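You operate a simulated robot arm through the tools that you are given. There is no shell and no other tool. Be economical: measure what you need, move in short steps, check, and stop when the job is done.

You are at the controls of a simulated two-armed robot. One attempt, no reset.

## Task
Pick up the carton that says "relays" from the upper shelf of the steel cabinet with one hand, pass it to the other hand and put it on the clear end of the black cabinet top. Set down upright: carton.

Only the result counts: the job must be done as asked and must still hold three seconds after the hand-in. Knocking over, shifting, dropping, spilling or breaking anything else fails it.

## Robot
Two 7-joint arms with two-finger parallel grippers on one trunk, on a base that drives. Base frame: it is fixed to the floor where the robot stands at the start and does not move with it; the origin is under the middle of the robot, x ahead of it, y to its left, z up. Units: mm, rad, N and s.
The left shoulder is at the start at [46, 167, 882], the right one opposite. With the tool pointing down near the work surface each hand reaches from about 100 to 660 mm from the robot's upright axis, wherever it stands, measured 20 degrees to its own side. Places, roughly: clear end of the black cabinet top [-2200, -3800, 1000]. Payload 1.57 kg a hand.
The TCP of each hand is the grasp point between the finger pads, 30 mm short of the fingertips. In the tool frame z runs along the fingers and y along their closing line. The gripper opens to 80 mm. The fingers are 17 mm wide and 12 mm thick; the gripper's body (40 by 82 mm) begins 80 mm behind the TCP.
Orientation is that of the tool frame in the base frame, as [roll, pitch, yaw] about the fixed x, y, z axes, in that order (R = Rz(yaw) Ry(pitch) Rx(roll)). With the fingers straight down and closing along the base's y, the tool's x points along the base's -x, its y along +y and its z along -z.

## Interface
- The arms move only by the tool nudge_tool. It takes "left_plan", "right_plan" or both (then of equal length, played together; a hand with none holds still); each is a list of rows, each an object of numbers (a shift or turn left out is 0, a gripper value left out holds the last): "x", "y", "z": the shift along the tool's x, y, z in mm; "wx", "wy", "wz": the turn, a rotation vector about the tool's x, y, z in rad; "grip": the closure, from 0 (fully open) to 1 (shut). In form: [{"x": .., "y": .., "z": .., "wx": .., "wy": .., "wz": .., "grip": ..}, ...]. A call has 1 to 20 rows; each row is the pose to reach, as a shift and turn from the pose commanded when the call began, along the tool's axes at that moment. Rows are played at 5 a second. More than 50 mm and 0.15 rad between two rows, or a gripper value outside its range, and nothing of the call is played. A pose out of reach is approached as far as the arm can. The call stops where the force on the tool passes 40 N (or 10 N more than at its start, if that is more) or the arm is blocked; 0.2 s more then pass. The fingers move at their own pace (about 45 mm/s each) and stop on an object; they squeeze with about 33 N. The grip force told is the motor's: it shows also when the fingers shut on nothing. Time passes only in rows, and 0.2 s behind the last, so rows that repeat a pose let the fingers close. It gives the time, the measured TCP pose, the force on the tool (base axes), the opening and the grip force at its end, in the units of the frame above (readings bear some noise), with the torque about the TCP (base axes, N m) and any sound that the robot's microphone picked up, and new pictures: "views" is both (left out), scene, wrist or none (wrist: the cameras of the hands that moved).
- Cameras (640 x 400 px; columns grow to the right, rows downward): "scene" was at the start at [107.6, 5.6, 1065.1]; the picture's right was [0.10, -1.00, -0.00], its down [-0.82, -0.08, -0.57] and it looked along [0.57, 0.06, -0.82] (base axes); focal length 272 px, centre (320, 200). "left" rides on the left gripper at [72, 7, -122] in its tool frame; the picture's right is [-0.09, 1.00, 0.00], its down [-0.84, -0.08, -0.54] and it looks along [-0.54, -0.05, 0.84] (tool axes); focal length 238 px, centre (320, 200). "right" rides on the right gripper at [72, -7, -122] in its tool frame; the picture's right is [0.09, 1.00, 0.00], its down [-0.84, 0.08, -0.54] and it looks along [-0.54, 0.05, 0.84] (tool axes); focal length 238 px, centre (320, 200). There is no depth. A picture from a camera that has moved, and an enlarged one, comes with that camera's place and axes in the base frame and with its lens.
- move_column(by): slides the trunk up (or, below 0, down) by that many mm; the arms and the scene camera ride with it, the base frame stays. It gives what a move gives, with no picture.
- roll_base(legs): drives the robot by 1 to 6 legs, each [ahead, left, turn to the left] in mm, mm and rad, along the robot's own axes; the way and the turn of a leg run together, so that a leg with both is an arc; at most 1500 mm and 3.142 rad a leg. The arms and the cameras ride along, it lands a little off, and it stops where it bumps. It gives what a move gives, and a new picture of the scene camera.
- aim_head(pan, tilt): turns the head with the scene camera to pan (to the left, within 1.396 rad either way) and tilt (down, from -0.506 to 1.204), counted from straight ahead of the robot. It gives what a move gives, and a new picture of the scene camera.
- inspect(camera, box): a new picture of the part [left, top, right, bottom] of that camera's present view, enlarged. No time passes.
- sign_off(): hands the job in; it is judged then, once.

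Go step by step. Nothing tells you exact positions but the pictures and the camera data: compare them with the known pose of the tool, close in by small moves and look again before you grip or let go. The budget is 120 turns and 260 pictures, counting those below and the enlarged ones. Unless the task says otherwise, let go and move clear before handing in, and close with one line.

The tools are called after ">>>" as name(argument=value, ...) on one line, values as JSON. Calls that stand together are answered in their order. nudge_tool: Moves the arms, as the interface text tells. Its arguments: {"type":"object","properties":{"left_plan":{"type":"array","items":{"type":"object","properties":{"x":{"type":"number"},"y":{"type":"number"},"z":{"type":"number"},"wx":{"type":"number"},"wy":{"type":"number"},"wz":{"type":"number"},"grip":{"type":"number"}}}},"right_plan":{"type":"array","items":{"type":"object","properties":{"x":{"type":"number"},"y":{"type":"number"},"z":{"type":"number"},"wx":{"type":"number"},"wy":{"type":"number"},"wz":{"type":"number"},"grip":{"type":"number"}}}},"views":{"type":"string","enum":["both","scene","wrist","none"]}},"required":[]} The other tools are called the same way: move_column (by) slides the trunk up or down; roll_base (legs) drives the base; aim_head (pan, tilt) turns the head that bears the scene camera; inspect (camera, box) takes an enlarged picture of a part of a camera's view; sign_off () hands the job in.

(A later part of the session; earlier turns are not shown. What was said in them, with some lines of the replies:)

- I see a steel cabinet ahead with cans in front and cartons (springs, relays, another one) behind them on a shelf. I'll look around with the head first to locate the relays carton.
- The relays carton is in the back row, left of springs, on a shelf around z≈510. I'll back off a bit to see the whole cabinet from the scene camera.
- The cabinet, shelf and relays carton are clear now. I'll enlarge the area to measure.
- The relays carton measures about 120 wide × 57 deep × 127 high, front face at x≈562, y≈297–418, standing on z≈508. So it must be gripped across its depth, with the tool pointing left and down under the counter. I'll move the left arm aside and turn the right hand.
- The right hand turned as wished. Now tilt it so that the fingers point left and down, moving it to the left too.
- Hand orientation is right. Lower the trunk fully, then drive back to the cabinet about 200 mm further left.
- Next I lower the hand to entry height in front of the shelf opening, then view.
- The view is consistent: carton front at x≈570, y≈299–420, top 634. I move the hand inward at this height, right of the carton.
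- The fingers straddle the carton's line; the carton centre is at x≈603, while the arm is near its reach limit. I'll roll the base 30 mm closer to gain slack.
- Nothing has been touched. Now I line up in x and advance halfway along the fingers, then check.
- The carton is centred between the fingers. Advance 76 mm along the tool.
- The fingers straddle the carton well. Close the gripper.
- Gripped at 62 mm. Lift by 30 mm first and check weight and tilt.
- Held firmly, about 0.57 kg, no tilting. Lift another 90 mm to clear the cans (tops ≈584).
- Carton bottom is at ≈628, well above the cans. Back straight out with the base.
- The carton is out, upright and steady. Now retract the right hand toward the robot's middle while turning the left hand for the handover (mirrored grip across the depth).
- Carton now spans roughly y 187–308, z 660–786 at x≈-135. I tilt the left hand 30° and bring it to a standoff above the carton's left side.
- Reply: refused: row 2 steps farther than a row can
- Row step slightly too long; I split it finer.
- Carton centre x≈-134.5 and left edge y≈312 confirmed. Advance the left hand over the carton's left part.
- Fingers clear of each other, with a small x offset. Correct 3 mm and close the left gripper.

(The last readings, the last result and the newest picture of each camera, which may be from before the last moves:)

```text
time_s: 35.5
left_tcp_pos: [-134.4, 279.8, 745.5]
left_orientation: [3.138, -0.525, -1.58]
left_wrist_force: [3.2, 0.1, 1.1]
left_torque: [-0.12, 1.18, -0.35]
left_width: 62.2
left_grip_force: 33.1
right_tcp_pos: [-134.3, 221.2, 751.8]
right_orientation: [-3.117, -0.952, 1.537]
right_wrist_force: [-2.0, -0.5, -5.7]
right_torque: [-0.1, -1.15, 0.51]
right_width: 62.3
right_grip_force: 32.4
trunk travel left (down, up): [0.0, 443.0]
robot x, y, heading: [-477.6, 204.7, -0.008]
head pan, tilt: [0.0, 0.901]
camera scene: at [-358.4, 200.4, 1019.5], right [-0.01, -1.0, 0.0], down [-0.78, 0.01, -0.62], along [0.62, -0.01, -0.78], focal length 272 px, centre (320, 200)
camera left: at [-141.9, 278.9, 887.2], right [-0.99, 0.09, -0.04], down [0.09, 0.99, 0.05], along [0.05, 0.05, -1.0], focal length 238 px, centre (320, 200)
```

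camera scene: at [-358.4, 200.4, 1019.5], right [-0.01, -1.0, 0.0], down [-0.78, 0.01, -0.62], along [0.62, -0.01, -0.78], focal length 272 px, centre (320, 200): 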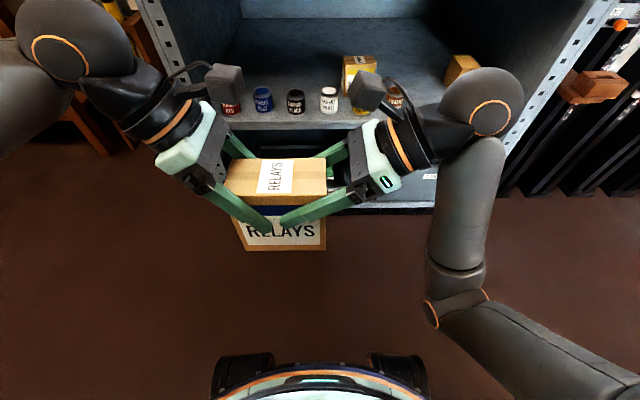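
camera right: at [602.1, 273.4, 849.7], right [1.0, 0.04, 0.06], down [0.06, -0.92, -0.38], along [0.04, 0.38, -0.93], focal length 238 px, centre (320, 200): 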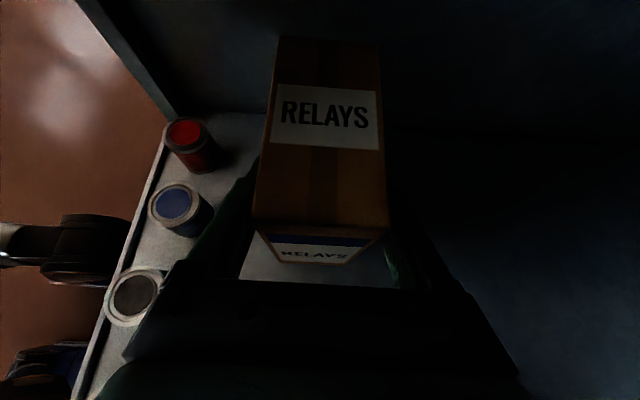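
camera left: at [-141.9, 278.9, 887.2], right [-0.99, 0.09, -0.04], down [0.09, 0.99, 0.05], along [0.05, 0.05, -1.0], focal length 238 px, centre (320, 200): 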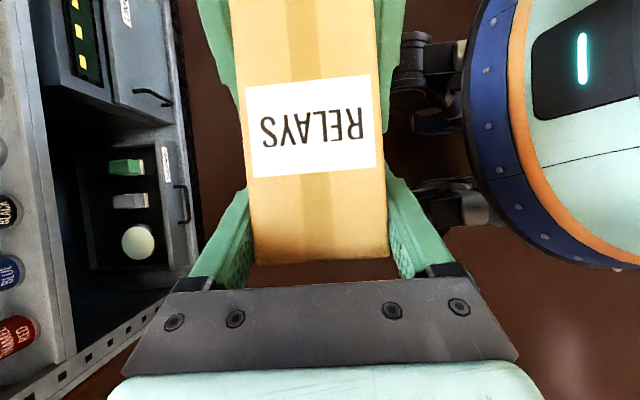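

Both hands hold it. Open the right hand and withdraw along its axis.

>>> nudge_tool(right_plan=[{"grip": 0.5}, {"grip": 0}, {"grip": 0}, {"z": -15, "grip": 0}, {"z": -40, "grip": 0}, {"z": -75}, {"z": -110}, {"z": -110}], views="both")

```text
time_s: 37.3
left_tcp_pos: [-134.4, 279.5, 744.7]
left_orientation: [-3.141, -0.524, -1.582]
left_wrist_force: [-0.5, -0.5, 0.3]
left_torque: [0.18, -0.01, 0.01]
left_width: 62.0
left_grip_force: 32.5
right_tcp_pos: [-135.8, 133.9, 816.8]
right_orientation: [-3.113, -0.96, 1.536]
right_wrist_force: [0.3, -0.5, -0.9]
right_torque: [0.03, -0.05, -0.02]
right_width: 80.1
right_grip_force: 0.1
trunk travel left (down, up): [0.0, 443.0]
robot x, y, heading: [-474.1, 200.0, -0.008]
head pan, tilt: [0.0, 0.901]
camera scene: at [-358.5, 200.4, 1019.5], right [-0.01, -1.0, 0.0], down [-0.78, 0.01, -0.62], along [0.62, -0.01, -0.78], focal length 272 px, centre (320, 200)
camera right: at [-139.3, 73.6, 946.1], right [1.0, 0.04, 0.06], down [0.06, -0.92, -0.38], along [0.04, 0.38, -0.92], focal length 238 px, centre (320, 200)
```

scene: 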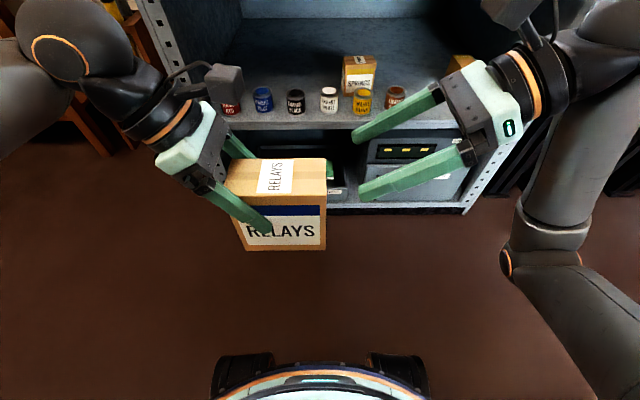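
right: 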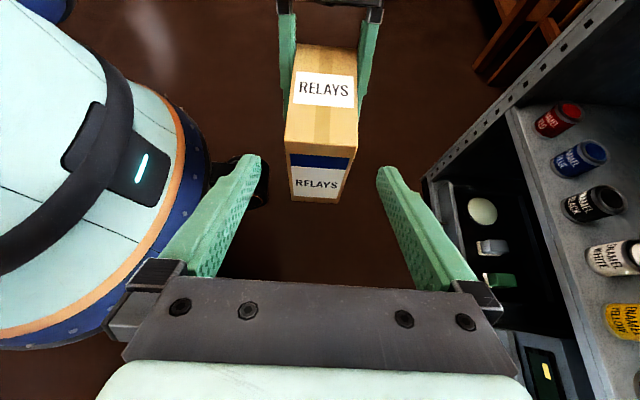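

The left hand holds the carton alone, upright. Now I turn right in place to look toward the black cabinet.

>>> roll_base(legs=[[-100, 0, 0], [0, 0, -1.0]])

>>> aim_head(pan=-0.95, tilt=0.2)

```text
time_s: 41.0
left_tcp_pos: [-327.3, -43.4, 745.5]
left_orientation: [-3.141, -0.526, -2.59]
left_wrist_force: [-0.3, 0.3, -0.3]
left_torque: [0.11, -0.14, -0.02]
left_width: 62.2
left_grip_force: 32.7
right_tcp_pos: [-451.6, -121.0, 815.3]
right_orientation: [-3.112, -0.961, 0.53]
right_wrist_force: [-0.3, -0.2, 0.1]
right_torque: [-0.02, 0.01, 0.02]
right_width: 80.2
right_grip_force: 0.0
trunk travel left (down, up): [0.0, 443.0]
robot x, y, heading: [-576.5, 205.1, -1.02]
head pan, tilt: [0.0, 0.901]
camera scene: at [-513.4, 104.3, 1019.5], right [-0.85, -0.53, 0.0], down [-0.41, 0.67, -0.62], along [0.33, -0.53, -0.78], focal length 272 px, centre (320, 200)
```

scene: 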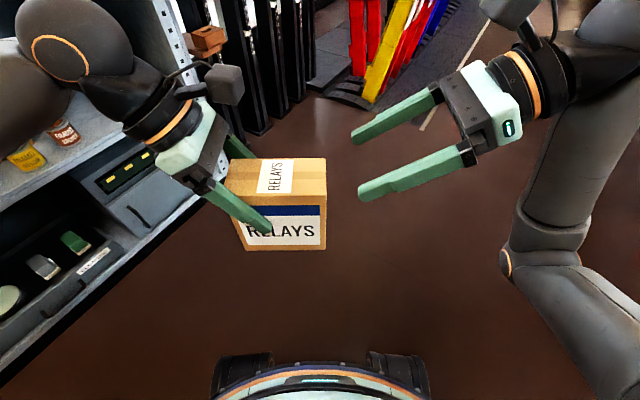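

```text
time_s: 42.2
left_tcp_pos: [-328.7, -44.1, 744.4]
left_orientation: [3.138, -0.522, -2.587]
left_wrist_force: [-0.2, 0.3, 0.5]
left_torque: [0.09, -0.1, 0.02]
left_width: 62.0
left_grip_force: 33.3
right_tcp_pos: [-452.1, -121.8, 816.1]
right_orientation: [-3.11, -0.961, 0.529]
right_wrist_force: [-0.3, 0.1, -0.6]
right_torque: [-0.02, -0.02, 0.03]
right_width: 80.0
right_grip_force: 0.0
trunk travel left (down, up): [0.0, 443.0]
robot x, y, heading: [-577.9, 203.5, -1.019]
head pan, tilt: [-0.949, 0.201]
camera scene: at [-588.9, 82.5, 1081.0], right [-0.92, 0.39, 0.0], down [0.08, 0.18, -0.98], along [-0.38, -0.9, -0.2], focal length 272 px, centre (320, 200)
```

scene: 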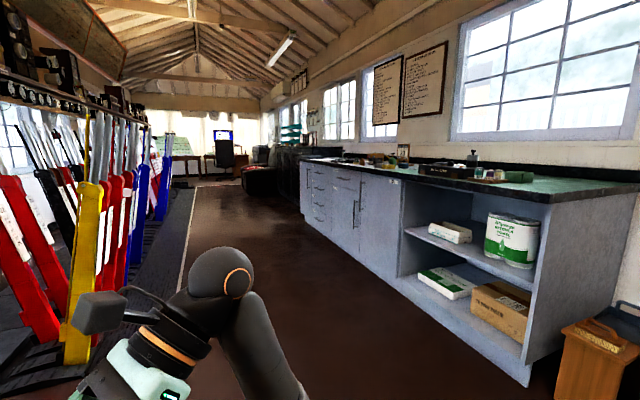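

A long aisle leads toward the black cabinet beyond the grey worktop. Check the near floor to the right before moving that way.

>>> aim_head(pan=-1.39, tilt=0.6)

```text
time_s: 43.1
left_tcp_pos: [-328.1, -43.7, 745.7]
left_orientation: [3.14, -0.523, -2.589]
left_wrist_force: [0.4, 0.4, 0.5]
left_torque: [0.07, -0.11, 0.0]
left_width: 62.0
left_grip_force: 32.9
right_tcp_pos: [-453.2, -121.2, 816.0]
right_orientation: [-3.111, -0.959, 0.53]
right_wrist_force: [-0.2, -0.1, 0.2]
right_torque: [0.02, 0.01, -0.02]
right_width: 80.1
right_grip_force: 0.1
trunk travel left (down, up): [0.0, 443.0]
robot x, y, heading: [-574.9, 206.1, -1.021]
head pan, tilt: [-1.389, 0.6]
camera scene: at [-618.6, 109.2, 1044.3], right [-0.67, 0.74, 0.0], down [0.42, 0.38, -0.83], along [-0.61, -0.55, -0.56], focal length 272 px, centre (320, 200)
```

scene: 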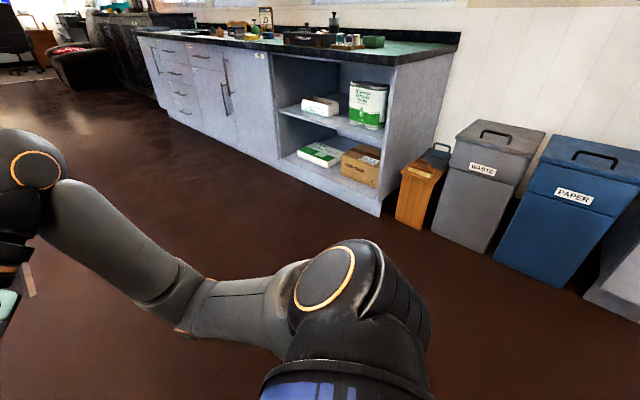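

Floor is clear. Strafe away from the levers, turn to face down the aisle and drive forward.

>>> roll_base(legs=[[-41, -600, 0], [0, 0, -0.55], [1400, 0, 0]])

>>> aim_head(pan=-0.4, tilt=0.3)

```text
time_s: 56.9
left_tcp_pos: [-1014.5, -1803.8, 745.7]
left_orientation: [3.141, -0.522, -3.129]
left_wrist_force: [-0.1, 0.2, 0.4]
left_torque: [0.0, -0.16, 0.02]
left_width: 62.0
left_grip_force: 33.2
right_tcp_pos: [-1161.5, -1806.6, 815.2]
right_orientation: [-3.112, -0.959, -0.013]
right_wrist_force: [-0.9, -0.3, -0.1]
right_torque: [0.03, -0.02, 0.04]
right_width: 80.2
right_grip_force: 0.2
trunk travel left (down, up): [0.0, 443.0]
robot x, y, heading: [-1097.5, -1462.9, -1.558]
head pan, tilt: [-1.389, 0.6]
camera scene: at [-1184.7, -1523.3, 1044.3], right [-0.19, 0.98, 0.0], down [0.55, 0.11, -0.83], along [-0.81, -0.16, -0.56], focal length 272 px, centre (320, 200)
```

scene: 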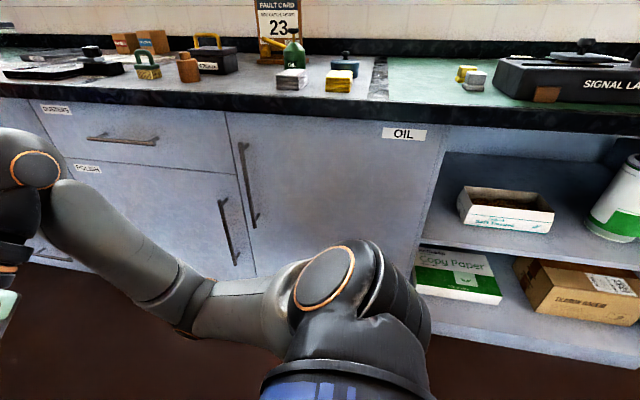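

```text
time_s: 58.2
left_tcp_pos: [-1015.2, -1805.5, 745.4]
left_orientation: [3.14, -0.524, -3.127]
left_wrist_force: [0.2, 1.0, -0.9]
left_torque: [-0.03, -0.12, 0.02]
left_width: 61.7
left_grip_force: 32.9
right_tcp_pos: [-1160.4, -1807.3, 816.0]
right_orientation: [-3.112, -0.96, -0.014]
right_wrist_force: [-0.6, -0.1, 0.3]
right_torque: [0.0, 0.01, 0.0]
right_width: 79.8
right_grip_force: 0.0
trunk travel left (down, up): [0.0, 443.0]
robot x, y, heading: [-1099.9, -1465.0, -1.559]
head pan, tilt: [-0.4, 0.3]
camera scene: at [-1133.2, -1592.7, 1071.7], right [-0.93, 0.38, 0.0], down [0.11, 0.27, -0.96], along [-0.36, -0.88, -0.3], focal length 272 px, centre (320, 200)
```

scene: 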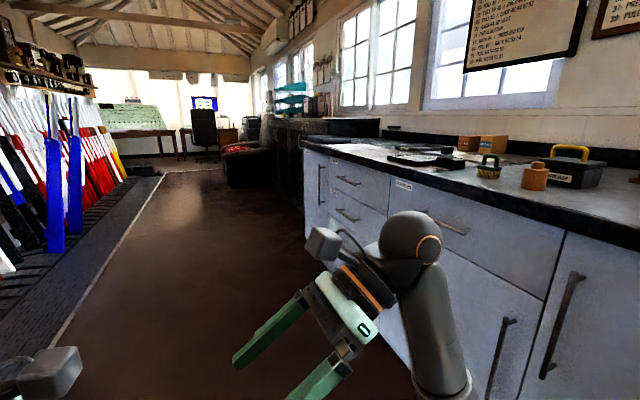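

I zoom on the black cabinet ahead.

>>> inspect(camera="scene", box=[200, 80, 440, 240])

```text
2.50 times, centred on (320, 160) of scene
camera zoom: at [-1133.2, -1592.7, 1071.7], right [-0.93, 0.38, 0.0], down [0.11, 0.27, -0.96], along [-0.36, -0.88, -0.3], focal length 681 px, centre (320, 300)
```

zoom: 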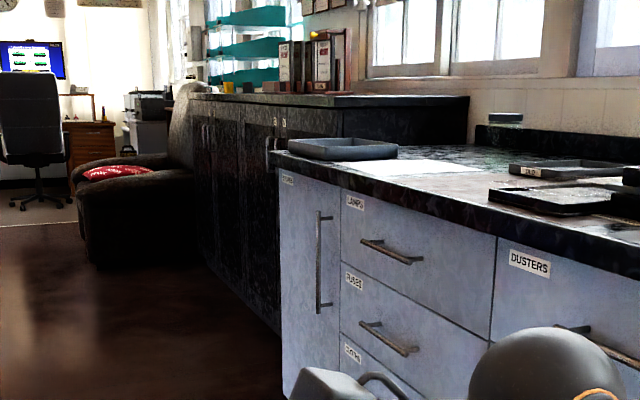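

The near end of the black cabinet top is clear. Drive alongside, then turn right to face it.

>>> roll_base(legs=[[1200, 0, 0], [1100, 0, 0], [0, 0, -1.57]])

>>> aim_head(pan=0.0, tilt=0.25)

```text
time_s: 73.3
left_tcp_pos: [-1432.8, -3851.3, 745.7]
left_orientation: [3.141, -0.524, 1.578]
left_wrist_force: [-0.7, -0.1, 1.1]
left_torque: [-0.16, 0.0, 0.0]
left_width: 62.0
left_grip_force: 33.1
right_tcp_pos: [-1434.2, -3705.0, 816.8]
right_orientation: [-3.112, -0.961, -1.588]
right_wrist_force: [-0.5, 0.2, 0.1]
right_torque: [0.01, -0.02, -0.01]
right_width: 80.4
right_grip_force: 0.1
trunk travel left (down, up): [0.0, 443.0]
robot x, y, heading: [-1094.2, -3767.1, -3.133]
head pan, tilt: [-0.4, 0.3]
camera scene: at [-1218.7, -3733.3, 1071.7], right [0.38, 0.92, 0.0], down [0.27, -0.11, -0.96], along [-0.88, 0.37, -0.3], focal length 272 px, centre (320, 200)
```

scene: 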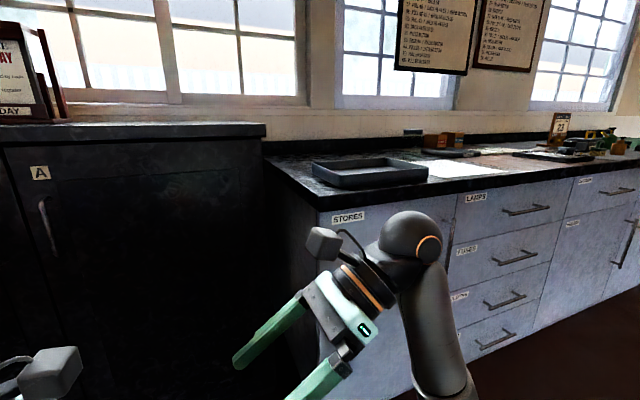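

```text
time_s: 74.2
left_tcp_pos: [-1432.9, -3851.3, 745.1]
left_orientation: [3.14, -0.521, 1.577]
left_wrist_force: [0.5, -0.4, -1.2]
left_torque: [-0.18, 0.0, 0.02]
left_width: 62.1
left_grip_force: 33.0
right_tcp_pos: [-1434.9, -3705.5, 815.3]
right_orientation: [-3.116, -0.961, -1.588]
right_wrist_force: [0.5, 0.0, -0.3]
right_torque: [0.02, -0.03, 0.02]
right_width: 79.9
right_grip_force: 0.1
trunk travel left (down, up): [0.0, 443.0]
robot x, y, heading: [-1093.6, -3769.3, -3.136]
head pan, tilt: [0.0, 0.25]
camera scene: at [-1225.9, -3769.6, 1076.5], right [-0.01, 1.0, 0.0], down [0.25, 0.0, -0.97], along [-0.97, -0.01, -0.25], focal length 272 px, centre (320, 200)
```

scene: 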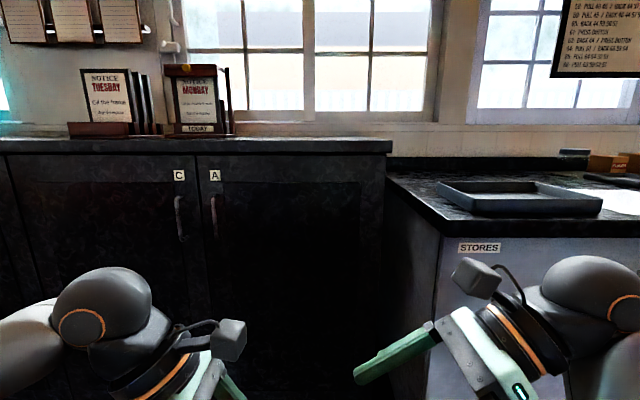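

Facing the cabinet; the clear end is its right part, right of the notice stands. Raise the trunk for a view of the top.

>>> move_column(by=400)

>>> aim_head(pan=0.0, tilt=0.6)

```text
time_s: 78.0
left_tcp_pos: [-1432.9, -3850.9, 1145.1]
left_orientation: [3.138, -0.524, 1.577]
left_wrist_force: [-0.1, 0.9, -5.3]
left_torque: [-0.11, -0.02, -0.03]
left_width: 61.9
left_grip_force: 32.8
right_tcp_pos: [-1435.5, -3705.3, 1215.8]
right_orientation: [-3.111, -0.96, -1.588]
right_wrist_force: [-0.2, -0.7, -0.6]
right_torque: [-0.02, -0.03, -0.02]
right_width: 80.3
right_grip_force: 0.1
trunk travel left (down, up): [-400.0, 43.0]
robot x, y, heading: [-1095.5, -3767.7, -3.133]
head pan, tilt: [0.0, 0.25]
```

```text
time_s: 78.8
left_tcp_pos: [-1433.2, -3851.4, 1144.8]
left_orientation: [3.14, -0.523, 1.579]
left_wrist_force: [-0.5, 0.4, -5.4]
left_torque: [-0.17, -0.03, -0.01]
left_width: 61.7
left_grip_force: 32.7
right_tcp_pos: [-1435.7, -3704.4, 1215.5]
right_orientation: [-3.114, -0.96, -1.588]
right_wrist_force: [1.2, -0.7, 0.1]
right_torque: [0.01, -0.01, 0.0]
right_width: 80.1
right_grip_force: 0.0
trunk travel left (down, up): [-400.0, 43.0]
robot x, y, heading: [-1097.1, -3769.6, -3.137]
head pan, tilt: [0.0, 0.6]
camera scene: at [-1221.0, -3769.7, 1444.3], right [-0.01, 1.0, 0.0], down [0.56, 0.0, -0.83], along [-0.83, -0.01, -0.56], focal length 272 px, centre (320, 200)
```

scene: 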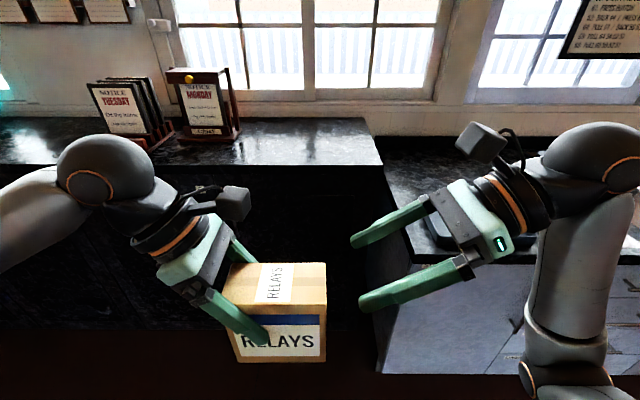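

I zoom to read the cabinet top's edges precisely.

>>> inspect(camera="scene", box=[180, 100, 400, 240])

>>> aim_head(pan=0.0, tilt=0.9)

```text
2.86 times, centred on (290, 170) of scene
camera zoom: at [-1221.0, -3769.7, 1444.3], right [-0.01, 1.0, 0.0], down [0.56, 0.0, -0.83], along [-0.83, -0.01, -0.56], focal length 778 px, centre (406, 286)
```

zoom: 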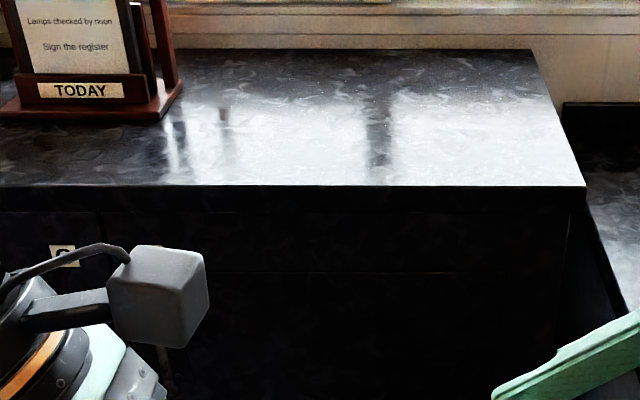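

```text
time_s: 79.6
left_tcp_pos: [-1433.7, -3851.4, 1145.8]
left_orientation: [3.139, -0.524, 1.578]
left_wrist_force: [0.7, 0.0, -5.7]
left_torque: [-0.15, 0.0, -0.03]
left_width: 61.9
left_grip_force: 33.2
right_tcp_pos: [-1435.0, -3705.3, 1215.6]
right_orientation: [-3.113, -0.958, -1.587]
right_wrist_force: [0.6, 0.5, 0.2]
right_torque: [0.0, 0.0, 0.0]
right_width: 80.1
right_grip_force: 0.1
trunk travel left (down, up): [-400.0, 43.0]
robot x, y, heading: [-1094.5, -3767.1, -3.137]
head pan, tilt: [0.0, 0.901]
camera scene: at [-1208.1, -3769.6, 1419.5], right [-0.01, 1.0, 0.0], down [0.78, 0.01, -0.62], along [-0.62, 0.0, -0.78], focal length 272 px, centre (320, 200)
```

scene: 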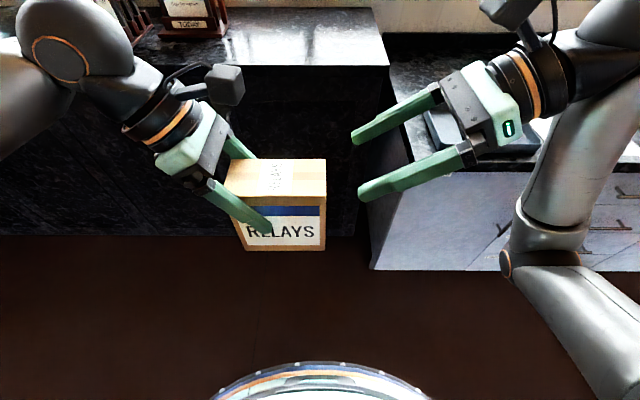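

Top surface is at z≈1048, front edge x≈-1993, clear from y≈-4105 to -3576. Raise the trunk fully, then drive forward 565 mm.

>>> move_column(by=43)

>>> roll_base(legs=[[400, 0, 0]])

```text
time_s: 80.5
left_tcp_pos: [-1433.9, -3851.7, 1189.1]
left_orientation: [3.141, -0.524, 1.579]
left_wrist_force: [-0.2, -0.2, -4.6]
left_torque: [-0.16, 0.02, 0.0]
left_width: 61.8
left_grip_force: 33.0
right_tcp_pos: [-1435.6, -3705.7, 1257.9]
right_orientation: [-3.113, -0.96, -1.591]
right_wrist_force: [0.4, -0.3, 1.0]
right_torque: [0.0, -0.01, 0.01]
right_width: 80.1
right_grip_force: 0.1
trunk travel left (down, up): [-443.0, 0.0]
robot x, y, heading: [-1092.8, -3768.0, -3.132]
head pan, tilt: [0.0, 0.901]
```

```text
time_s: 83.0
left_tcp_pos: [-1830.8, -3854.4, 1187.2]
left_orientation: [3.142, -0.523, 1.579]
left_wrist_force: [-1.0, 0.2, -4.2]
left_torque: [-0.13, -0.03, -0.01]
left_width: 61.8
left_grip_force: 33.2
right_tcp_pos: [-1831.6, -3709.0, 1258.3]
right_orientation: [-3.111, -0.961, -1.59]
right_wrist_force: [0.6, -0.5, -0.1]
right_torque: [0.02, 0.03, 0.04]
right_width: 80.1
right_grip_force: 0.1
trunk travel left (down, up): [-443.0, 0.0]
robot x, y, heading: [-1489.8, -3769.0, -3.134]
head pan, tilt: [0.0, 0.901]
camera scene: at [-1604.9, -3772.1, 1462.1], right [-0.01, 1.0, 0.0], down [0.78, 0.0, -0.62], along [-0.62, 0.0, -0.78], focal length 272 px, centre (320, 200)
```

scene: 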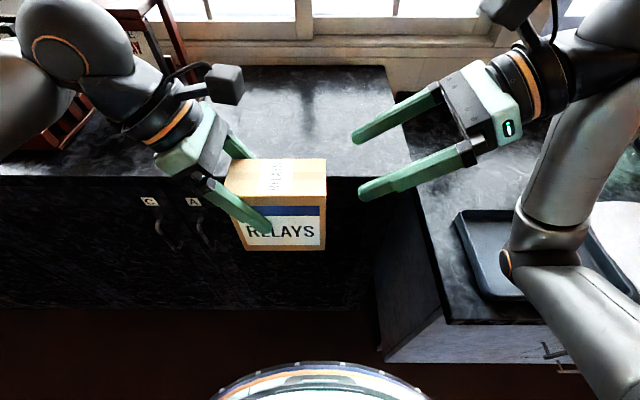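

Edge estimate confirmed. Go forward another 175 mm and 50 mm to the right, away from the notice stand.

>>> roll_base(legs=[[175, -50, 0]])

```text
time_s: 84.5
left_tcp_pos: [-1985.8, -3824.6, 1185.4]
left_orientation: [3.139, -0.521, 1.572]
left_wrist_force: [0.1, 0.2, -5.1]
left_torque: [-0.11, 0.02, -0.01]
left_width: 61.8
left_grip_force: 32.8
right_tcp_pos: [-1986.5, -3677.6, 1259.9]
right_orientation: [-3.117, -0.957, -1.592]
right_wrist_force: [-0.4, -0.4, -0.3]
right_torque: [-0.02, 0.01, 0.03]
right_width: 80.4
right_grip_force: 0.0
trunk travel left (down, up): [-443.0, 0.0]
robot x, y, heading: [-1647.5, -3741.1, -3.142]
head pan, tilt: [0.0, 0.901]
stopped in leg 1: the robot was blocked; the commanded pose is now the measured one
camera scene: at [-1760.1, -3744.0, 1462.2], right [0.0, 1.0, 0.0], down [0.78, 0.0, -0.62], along [-0.62, 0.0, -0.78], focal length 272 px, centre (320, 200)
```

scene: 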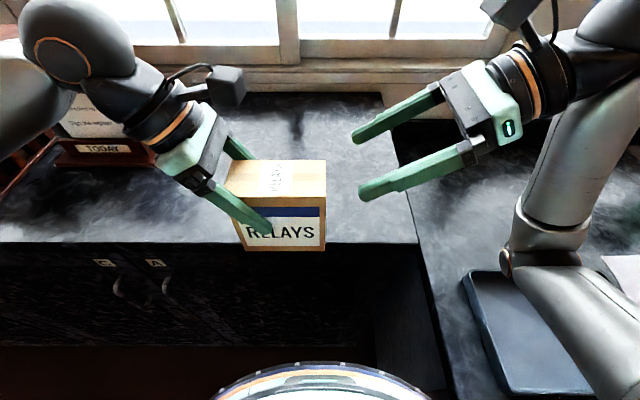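

The base touched something (likely the worktop corner) and stopped; nothing appears moved. I back off 10 mm, then extend the left arm forward over the top.

>>> roll_base(legs=[[-10, 0, 0]])

>>> nudge_tool(left_plan=[{"y": -35}, {"y": -70}, {"y": -105}, {"y": -140}, {"y": -165}, {"y": -165}], views="both")

```text
time_s: 85.3
left_tcp_pos: [-1976.5, -3824.0, 1186.3]
left_orientation: [3.14, -0.522, 1.573]
left_wrist_force: [0.3, -0.3, -5.5]
left_torque: [-0.13, 0.0, 0.01]
left_width: 62.1
left_grip_force: 32.8
right_tcp_pos: [-1978.4, -3678.8, 1259.2]
right_orientation: [-3.113, -0.959, -1.593]
right_wrist_force: [0.7, 0.4, -0.1]
right_torque: [-0.03, 0.01, 0.01]
right_width: 80.3
right_grip_force: 0.0
trunk travel left (down, up): [-443.0, 0.0]
robot x, y, heading: [-1636.9, -3741.7, -3.141]
head pan, tilt: [0.0, 0.901]
camera scene: at [-1750.8, -3743.4, 1462.1], right [0.0, 1.0, 0.0], down [0.78, 0.0, -0.62], along [-0.62, 0.0, -0.78], focal length 272 px, centre (320, 200)
```

scene: 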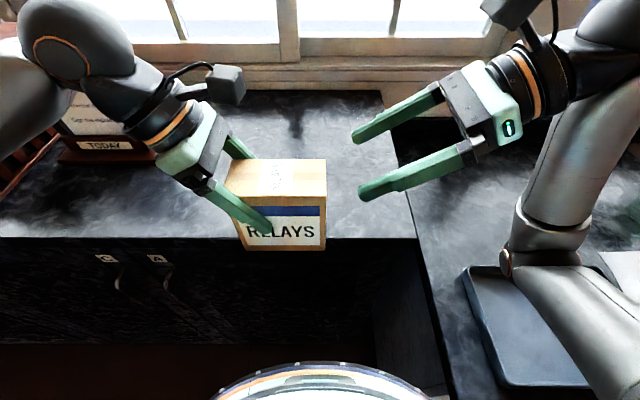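

```text
time_s: 86.7
left_tcp_pos: [-2140.1, -3825.1, 1184.9]
left_orientation: [3.14, -0.52, 1.572]
left_wrist_force: [0.4, -0.9, -5.7]
left_torque: [-0.14, 0.0, 0.01]
left_width: 61.9
left_grip_force: 32.7
right_tcp_pos: [-1977.5, -3678.6, 1258.7]
right_orientation: [-3.115, -0.96, -1.595]
right_wrist_force: [-0.4, 0.0, 0.2]
right_torque: [0.03, 0.0, 0.01]
right_width: 79.9
right_grip_force: 0.1
trunk travel left (down, up): [-443.0, 0.0]
robot x, y, heading: [-1638.5, -3747.3, -3.139]
head pan, tilt: [0.0, 0.901]
camera scene: at [-1750.9, -3743.4, 1462.1], right [0.0, 1.0, 0.0], down [0.78, 0.0, -0.62], along [-0.62, 0.0, -0.78], focal length 272 px, centre (320, 200)
camera left: at [-2135.4, -3822.0, 1327.7], right [1.0, -0.08, -0.04], down [-0.08, -1.0, 0.05], along [-0.05, -0.05, -1.0], focal length 238 px, centre (320, 200)
```

scene: 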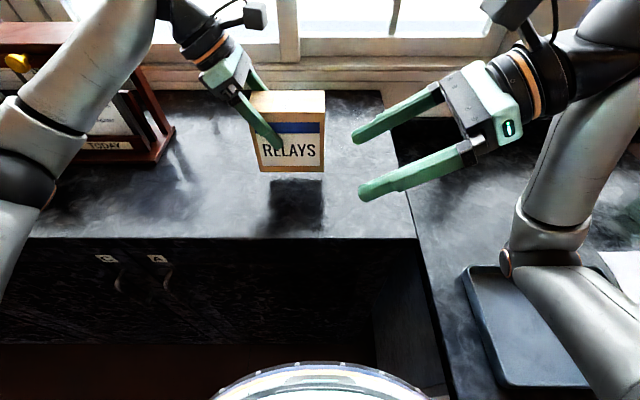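
left: 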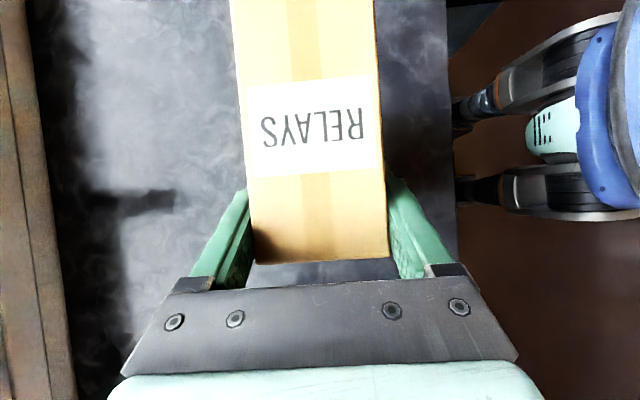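

The carton is over the clear top, bottom ≈50 mm above it. Descend 38 mm.

>>> nudge_tool(left_plan=[{"x": -6, "z": 10.4}, {"x": -12, "z": 20.8}, {"x": -19, "z": 33}, {"x": -19, "z": 33}], views="scene")

>>> inspect(camera="scene", box=[210, 70, 370, 220])

```text
time_s: 87.7
left_tcp_pos: [-2141.4, -3823.5, 1148.2]
left_orientation: [3.14, -0.521, 1.573]
left_wrist_force: [0.2, 0.6, -6.1]
left_torque: [-0.13, 0.03, -0.01]
left_width: 61.9
left_grip_force: 32.9
right_tcp_pos: [-1977.2, -3676.9, 1258.6]
right_orientation: [-3.114, -0.961, -1.595]
right_wrist_force: [0.1, 0.4, -0.3]
right_torque: [-0.01, -0.01, 0.01]
right_width: 80.0
right_grip_force: 0.0
trunk travel left (down, up): [-443.0, 0.0]
robot x, y, heading: [-1638.8, -3743.2, -3.139]
head pan, tilt: [0.0, 0.901]
camera scene: at [-1751.1, -3743.2, 1462.1], right [0.0, 1.0, 0.0], down [0.78, 0.0, -0.62], along [-0.62, 0.0, -0.78], focal length 272 px, centre (320, 200)
```

scene: 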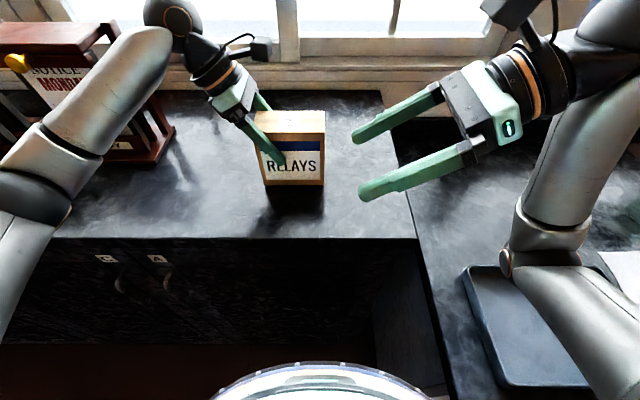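

```text
2.67 times, centred on (290, 145) of scene
camera zoom: at [-1751.1, -3743.2, 1462.1], right [0.0, 1.0, 0.0], down [0.78, 0.0, -0.62], along [-0.62, 0.0, -0.78], focal length 726 px, centre (400, 347)
```

zoom: 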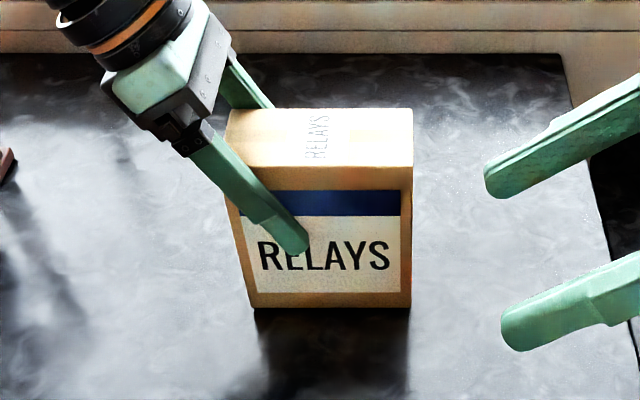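

Still ~12 mm above. Continue in small steps watching the force.

>>> nudge_tool(left_plan=[{"x": -1.5, "z": 2.6}, {"x": -3, "z": 5.2}, {"x": -4.5, "z": 7.8}, {"x": -4.5, "z": 7.8}], views="none")

>>> nudge_tool(left_plan=[{"x": -1, "z": 1.74}, {"x": -2, "z": 3.5}, {"x": -2, "z": 3.5}], views="none")

```text
time_s: 88.7
left_tcp_pos: [-2141.5, -3825.4, 1144.8]
left_orientation: [-3.137, -0.525, 1.57]
left_wrist_force: [-3.0, -2.5, 17.7]
left_torque: [-1.07, -0.36, -0.17]
left_width: 61.7
left_grip_force: 32.9
right_tcp_pos: [-1975.9, -3677.1, 1259.8]
right_orientation: [-3.115, -0.96, -1.593]
right_wrist_force: [-0.4, 0.3, -0.5]
right_torque: [-0.01, 0.05, 0.02]
right_width: 80.1
right_grip_force: 0.1
trunk travel left (down, up): [-443.0, 0.0]
robot x, y, heading: [-1638.1, -3740.6, -3.137]
head pan, tilt: [0.0, 0.901]
```

```text
time_s: 89.5
left_tcp_pos: [-2140.6, -3824.1, 1140.0]
left_orientation: [-3.136, -0.527, 1.57]
left_wrist_force: [-3.3, -2.1, 27.2]
left_torque: [0.04, -0.76, 0.06]
left_width: 62.0
left_grip_force: 33.0
right_tcp_pos: [-1975.1, -3677.2, 1259.9]
right_orientation: [-3.118, -0.961, -1.59]
right_wrist_force: [0.8, 0.2, -0.6]
right_torque: [0.01, -0.03, 0.0]
right_width: 79.8
right_grip_force: 0.0
trunk travel left (down, up): [-443.0, 0.0]
robot x, y, heading: [-1639.7, -3740.3, -3.138]
head pan, tilt: [0.0, 0.901]
```

In contact with the top and pressing. Ease off 3 mm to lower the force, then look.

>>> nudge_tool(left_plan=[{"x": 1, "z": -1.74}, {"x": 1.5, "z": -2.6}, {"x": 1.5, "z": -2.6}], views="none")

>>> inspect(camera="scene", box=[210, 70, 370, 220])

```text
time_s: 90.3
left_tcp_pos: [-2141.3, -3823.4, 1139.5]
left_orientation: [-3.139, -0.521, 1.574]
left_wrist_force: [-4.9, -1.1, 16.7]
left_torque: [0.43, 0.34, 0.52]
left_width: 61.8
left_grip_force: 33.1
right_tcp_pos: [-1977.6, -3677.9, 1258.8]
right_orientation: [-3.115, -0.958, -1.595]
right_wrist_force: [0.2, -0.2, -0.4]
right_torque: [-0.01, 0.0, 0.0]
right_width: 80.2
right_grip_force: 0.0
trunk travel left (down, up): [-443.0, 0.0]
robot x, y, heading: [-1635.9, -3745.5, -3.14]
head pan, tilt: [0.0, 0.901]
```

```text
2.67 times, centred on (290, 145) of scene
camera zoom: at [-1749.8, -3743.2, 1462.2], right [0.0, 1.0, 0.0], down [0.78, 0.0, -0.62], along [-0.62, 0.0, -0.78], focal length 726 px, centre (400, 347)
```

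zoom: 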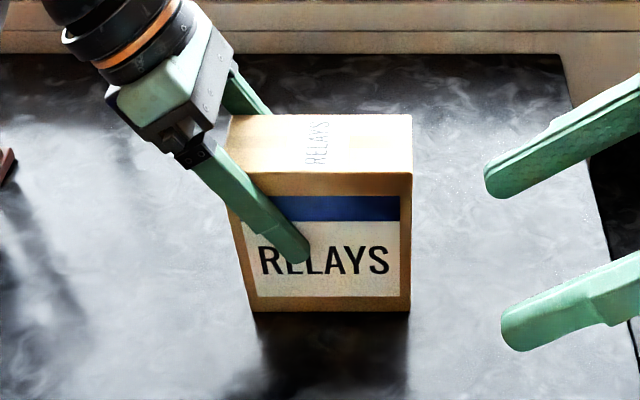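

The carton stands flat. Ease slightly further, then open the left gripper.

>>> nudge_tool(left_plan=[{"x": 0.8, "z": -1.4}, {"x": 0.8, "z": -1.4, "grip": 0.5}, {"x": 0.8, "z": -1.4, "grip": 0}, {"x": 0.8, "z": -1.4, "grip": 0}, {"x": 0.8, "z": -1.4, "grip": 0}], views="both")

```text
time_s: 91.5
left_tcp_pos: [-2141.2, -3824.4, 1140.5]
left_orientation: [3.138, -0.522, 1.572]
left_wrist_force: [-0.3, -0.4, 0.0]
left_torque: [0.01, 0.01, 0.02]
left_width: 80.2
left_grip_force: 0.2
right_tcp_pos: [-1977.5, -3677.3, 1259.1]
right_orientation: [-3.113, -0.96, -1.593]
right_wrist_force: [1.0, -0.7, -0.1]
right_torque: [0.0, -0.04, -0.02]
right_width: 79.8
right_grip_force: 0.0
trunk travel left (down, up): [-443.0, 0.0]
robot x, y, heading: [-1637.4, -3743.3, -3.142]
head pan, tilt: [0.0, 0.901]
camera scene: at [-1750.7, -3743.2, 1462.2], right [0.0, 1.0, 0.0], down [0.78, 0.0, -0.62], along [-0.62, 0.0, -0.78], focal length 272 px, centre (320, 200)
camera left: at [-2135.9, -3821.5, 1282.2], right [1.0, -0.08, -0.04], down [-0.08, -1.0, 0.05], along [-0.05, -0.05, -1.0], focal length 238 px, centre (320, 200)
```

scene: 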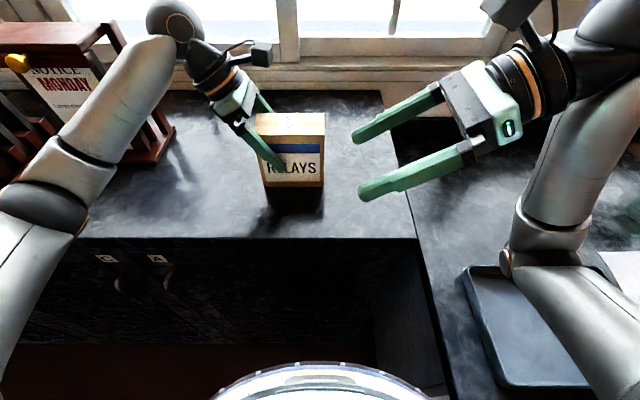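
left: 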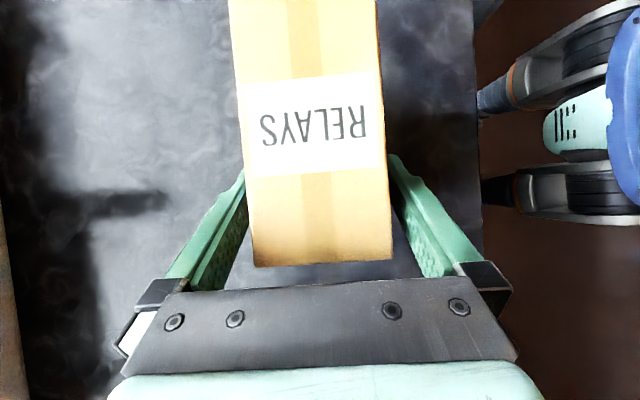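

Released and standing, with fingers clear on both sides. Withdraw straight up.

>>> nudge_tool(left_plan=[{"x": 10, "z": -17.3}, {"x": 25, "z": -43.3}, {"x": 42, "z": -73}, {"x": 60, "z": -104}, {"x": 70, "z": -121}, {"x": 70, "z": -121}], views="both")

```text
time_s: 92.9
left_tcp_pos: [-2142.0, -3823.6, 1281.0]
left_orientation: [3.138, -0.523, 1.572]
left_wrist_force: [0.0, 0.3, 0.2]
left_torque: [0.0, -0.01, 0.03]
left_width: 80.0
left_grip_force: 0.1
right_tcp_pos: [-1976.8, -3679.3, 1259.8]
right_orientation: [-3.113, -0.961, -1.594]
right_wrist_force: [0.1, -0.6, -0.1]
right_torque: [0.01, 0.02, 0.02]
right_width: 80.0
right_grip_force: 0.0
trunk travel left (down, up): [-443.0, 0.0]
robot x, y, heading: [-1635.7, -3743.3, -3.143]
head pan, tilt: [0.0, 0.901]
camera scene: at [-1750.8, -3743.4, 1462.2], right [0.0, 1.0, 0.0], down [0.78, 0.0, -0.62], along [-0.62, 0.0, -0.78], focal length 272 px, centre (320, 200)
camera left: at [-2136.2, -3821.8, 1422.7], right [1.0, -0.08, -0.04], down [-0.08, -1.0, 0.05], along [-0.05, -0.05, -1.0], focal length 238 px, centre (320, 200)
```

scene: 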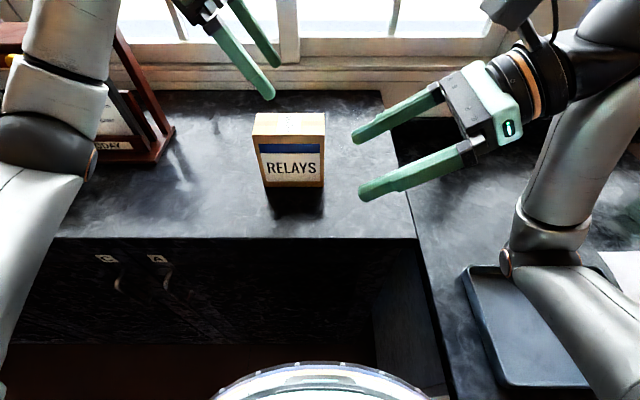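
left: 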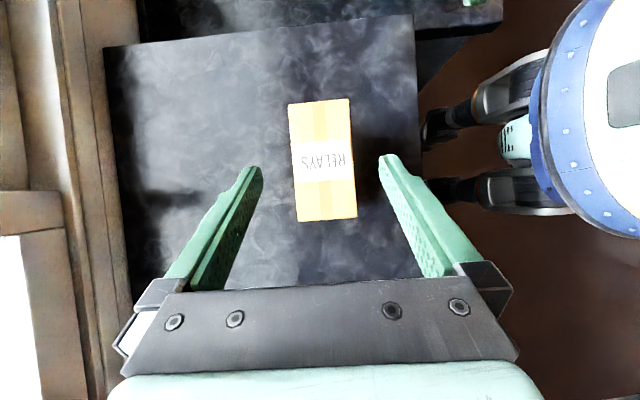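

The carton stands upright on the clear end. I back the robot away and then hand in.

>>> roll_base(legs=[[-300, 0, 0]])

```text
time_s: 94.9
left_tcp_pos: [-1845.9, -3823.0, 1281.3]
left_orientation: [3.14, -0.523, 1.572]
left_wrist_force: [1.0, 0.3, 0.6]
left_torque: [0.02, -0.02, -0.01]
left_width: 80.1
left_grip_force: 0.1
right_tcp_pos: [-1681.6, -3676.8, 1259.9]
right_orientation: [-3.112, -0.959, -1.593]
right_wrist_force: [-0.5, 0.4, 0.8]
right_torque: [-0.01, 0.01, -0.02]
right_width: 80.2
right_grip_force: 0.1
trunk travel left (down, up): [-443.0, 0.0]
robot x, y, heading: [-1342.4, -3742.4, -3.138]
head pan, tilt: [0.0, 0.901]
camera scene: at [-1454.8, -3742.7, 1462.2], right [0.0, 1.0, 0.0], down [0.78, 0.0, -0.62], along [-0.62, 0.0, -0.78], focal length 272 px, centre (320, 200)
```

scene: 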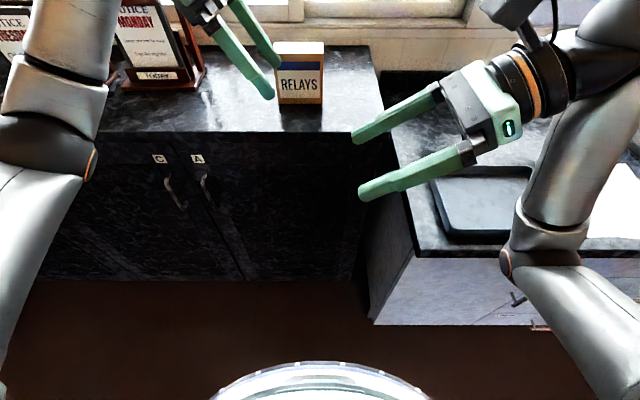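

The carton stands upright and everything else is in place; I hand in.

>>> sign_off()

```text
The job is handed in.
```

The relays carton was lifted from the upper shelf with the right hand, passed to the left, and now stands upright on the clear end of the black cabinet top. The base bumped something once while closing in on that cabinet, probably the worktop corner. Nothing looked shifted in the pictures afterwards.
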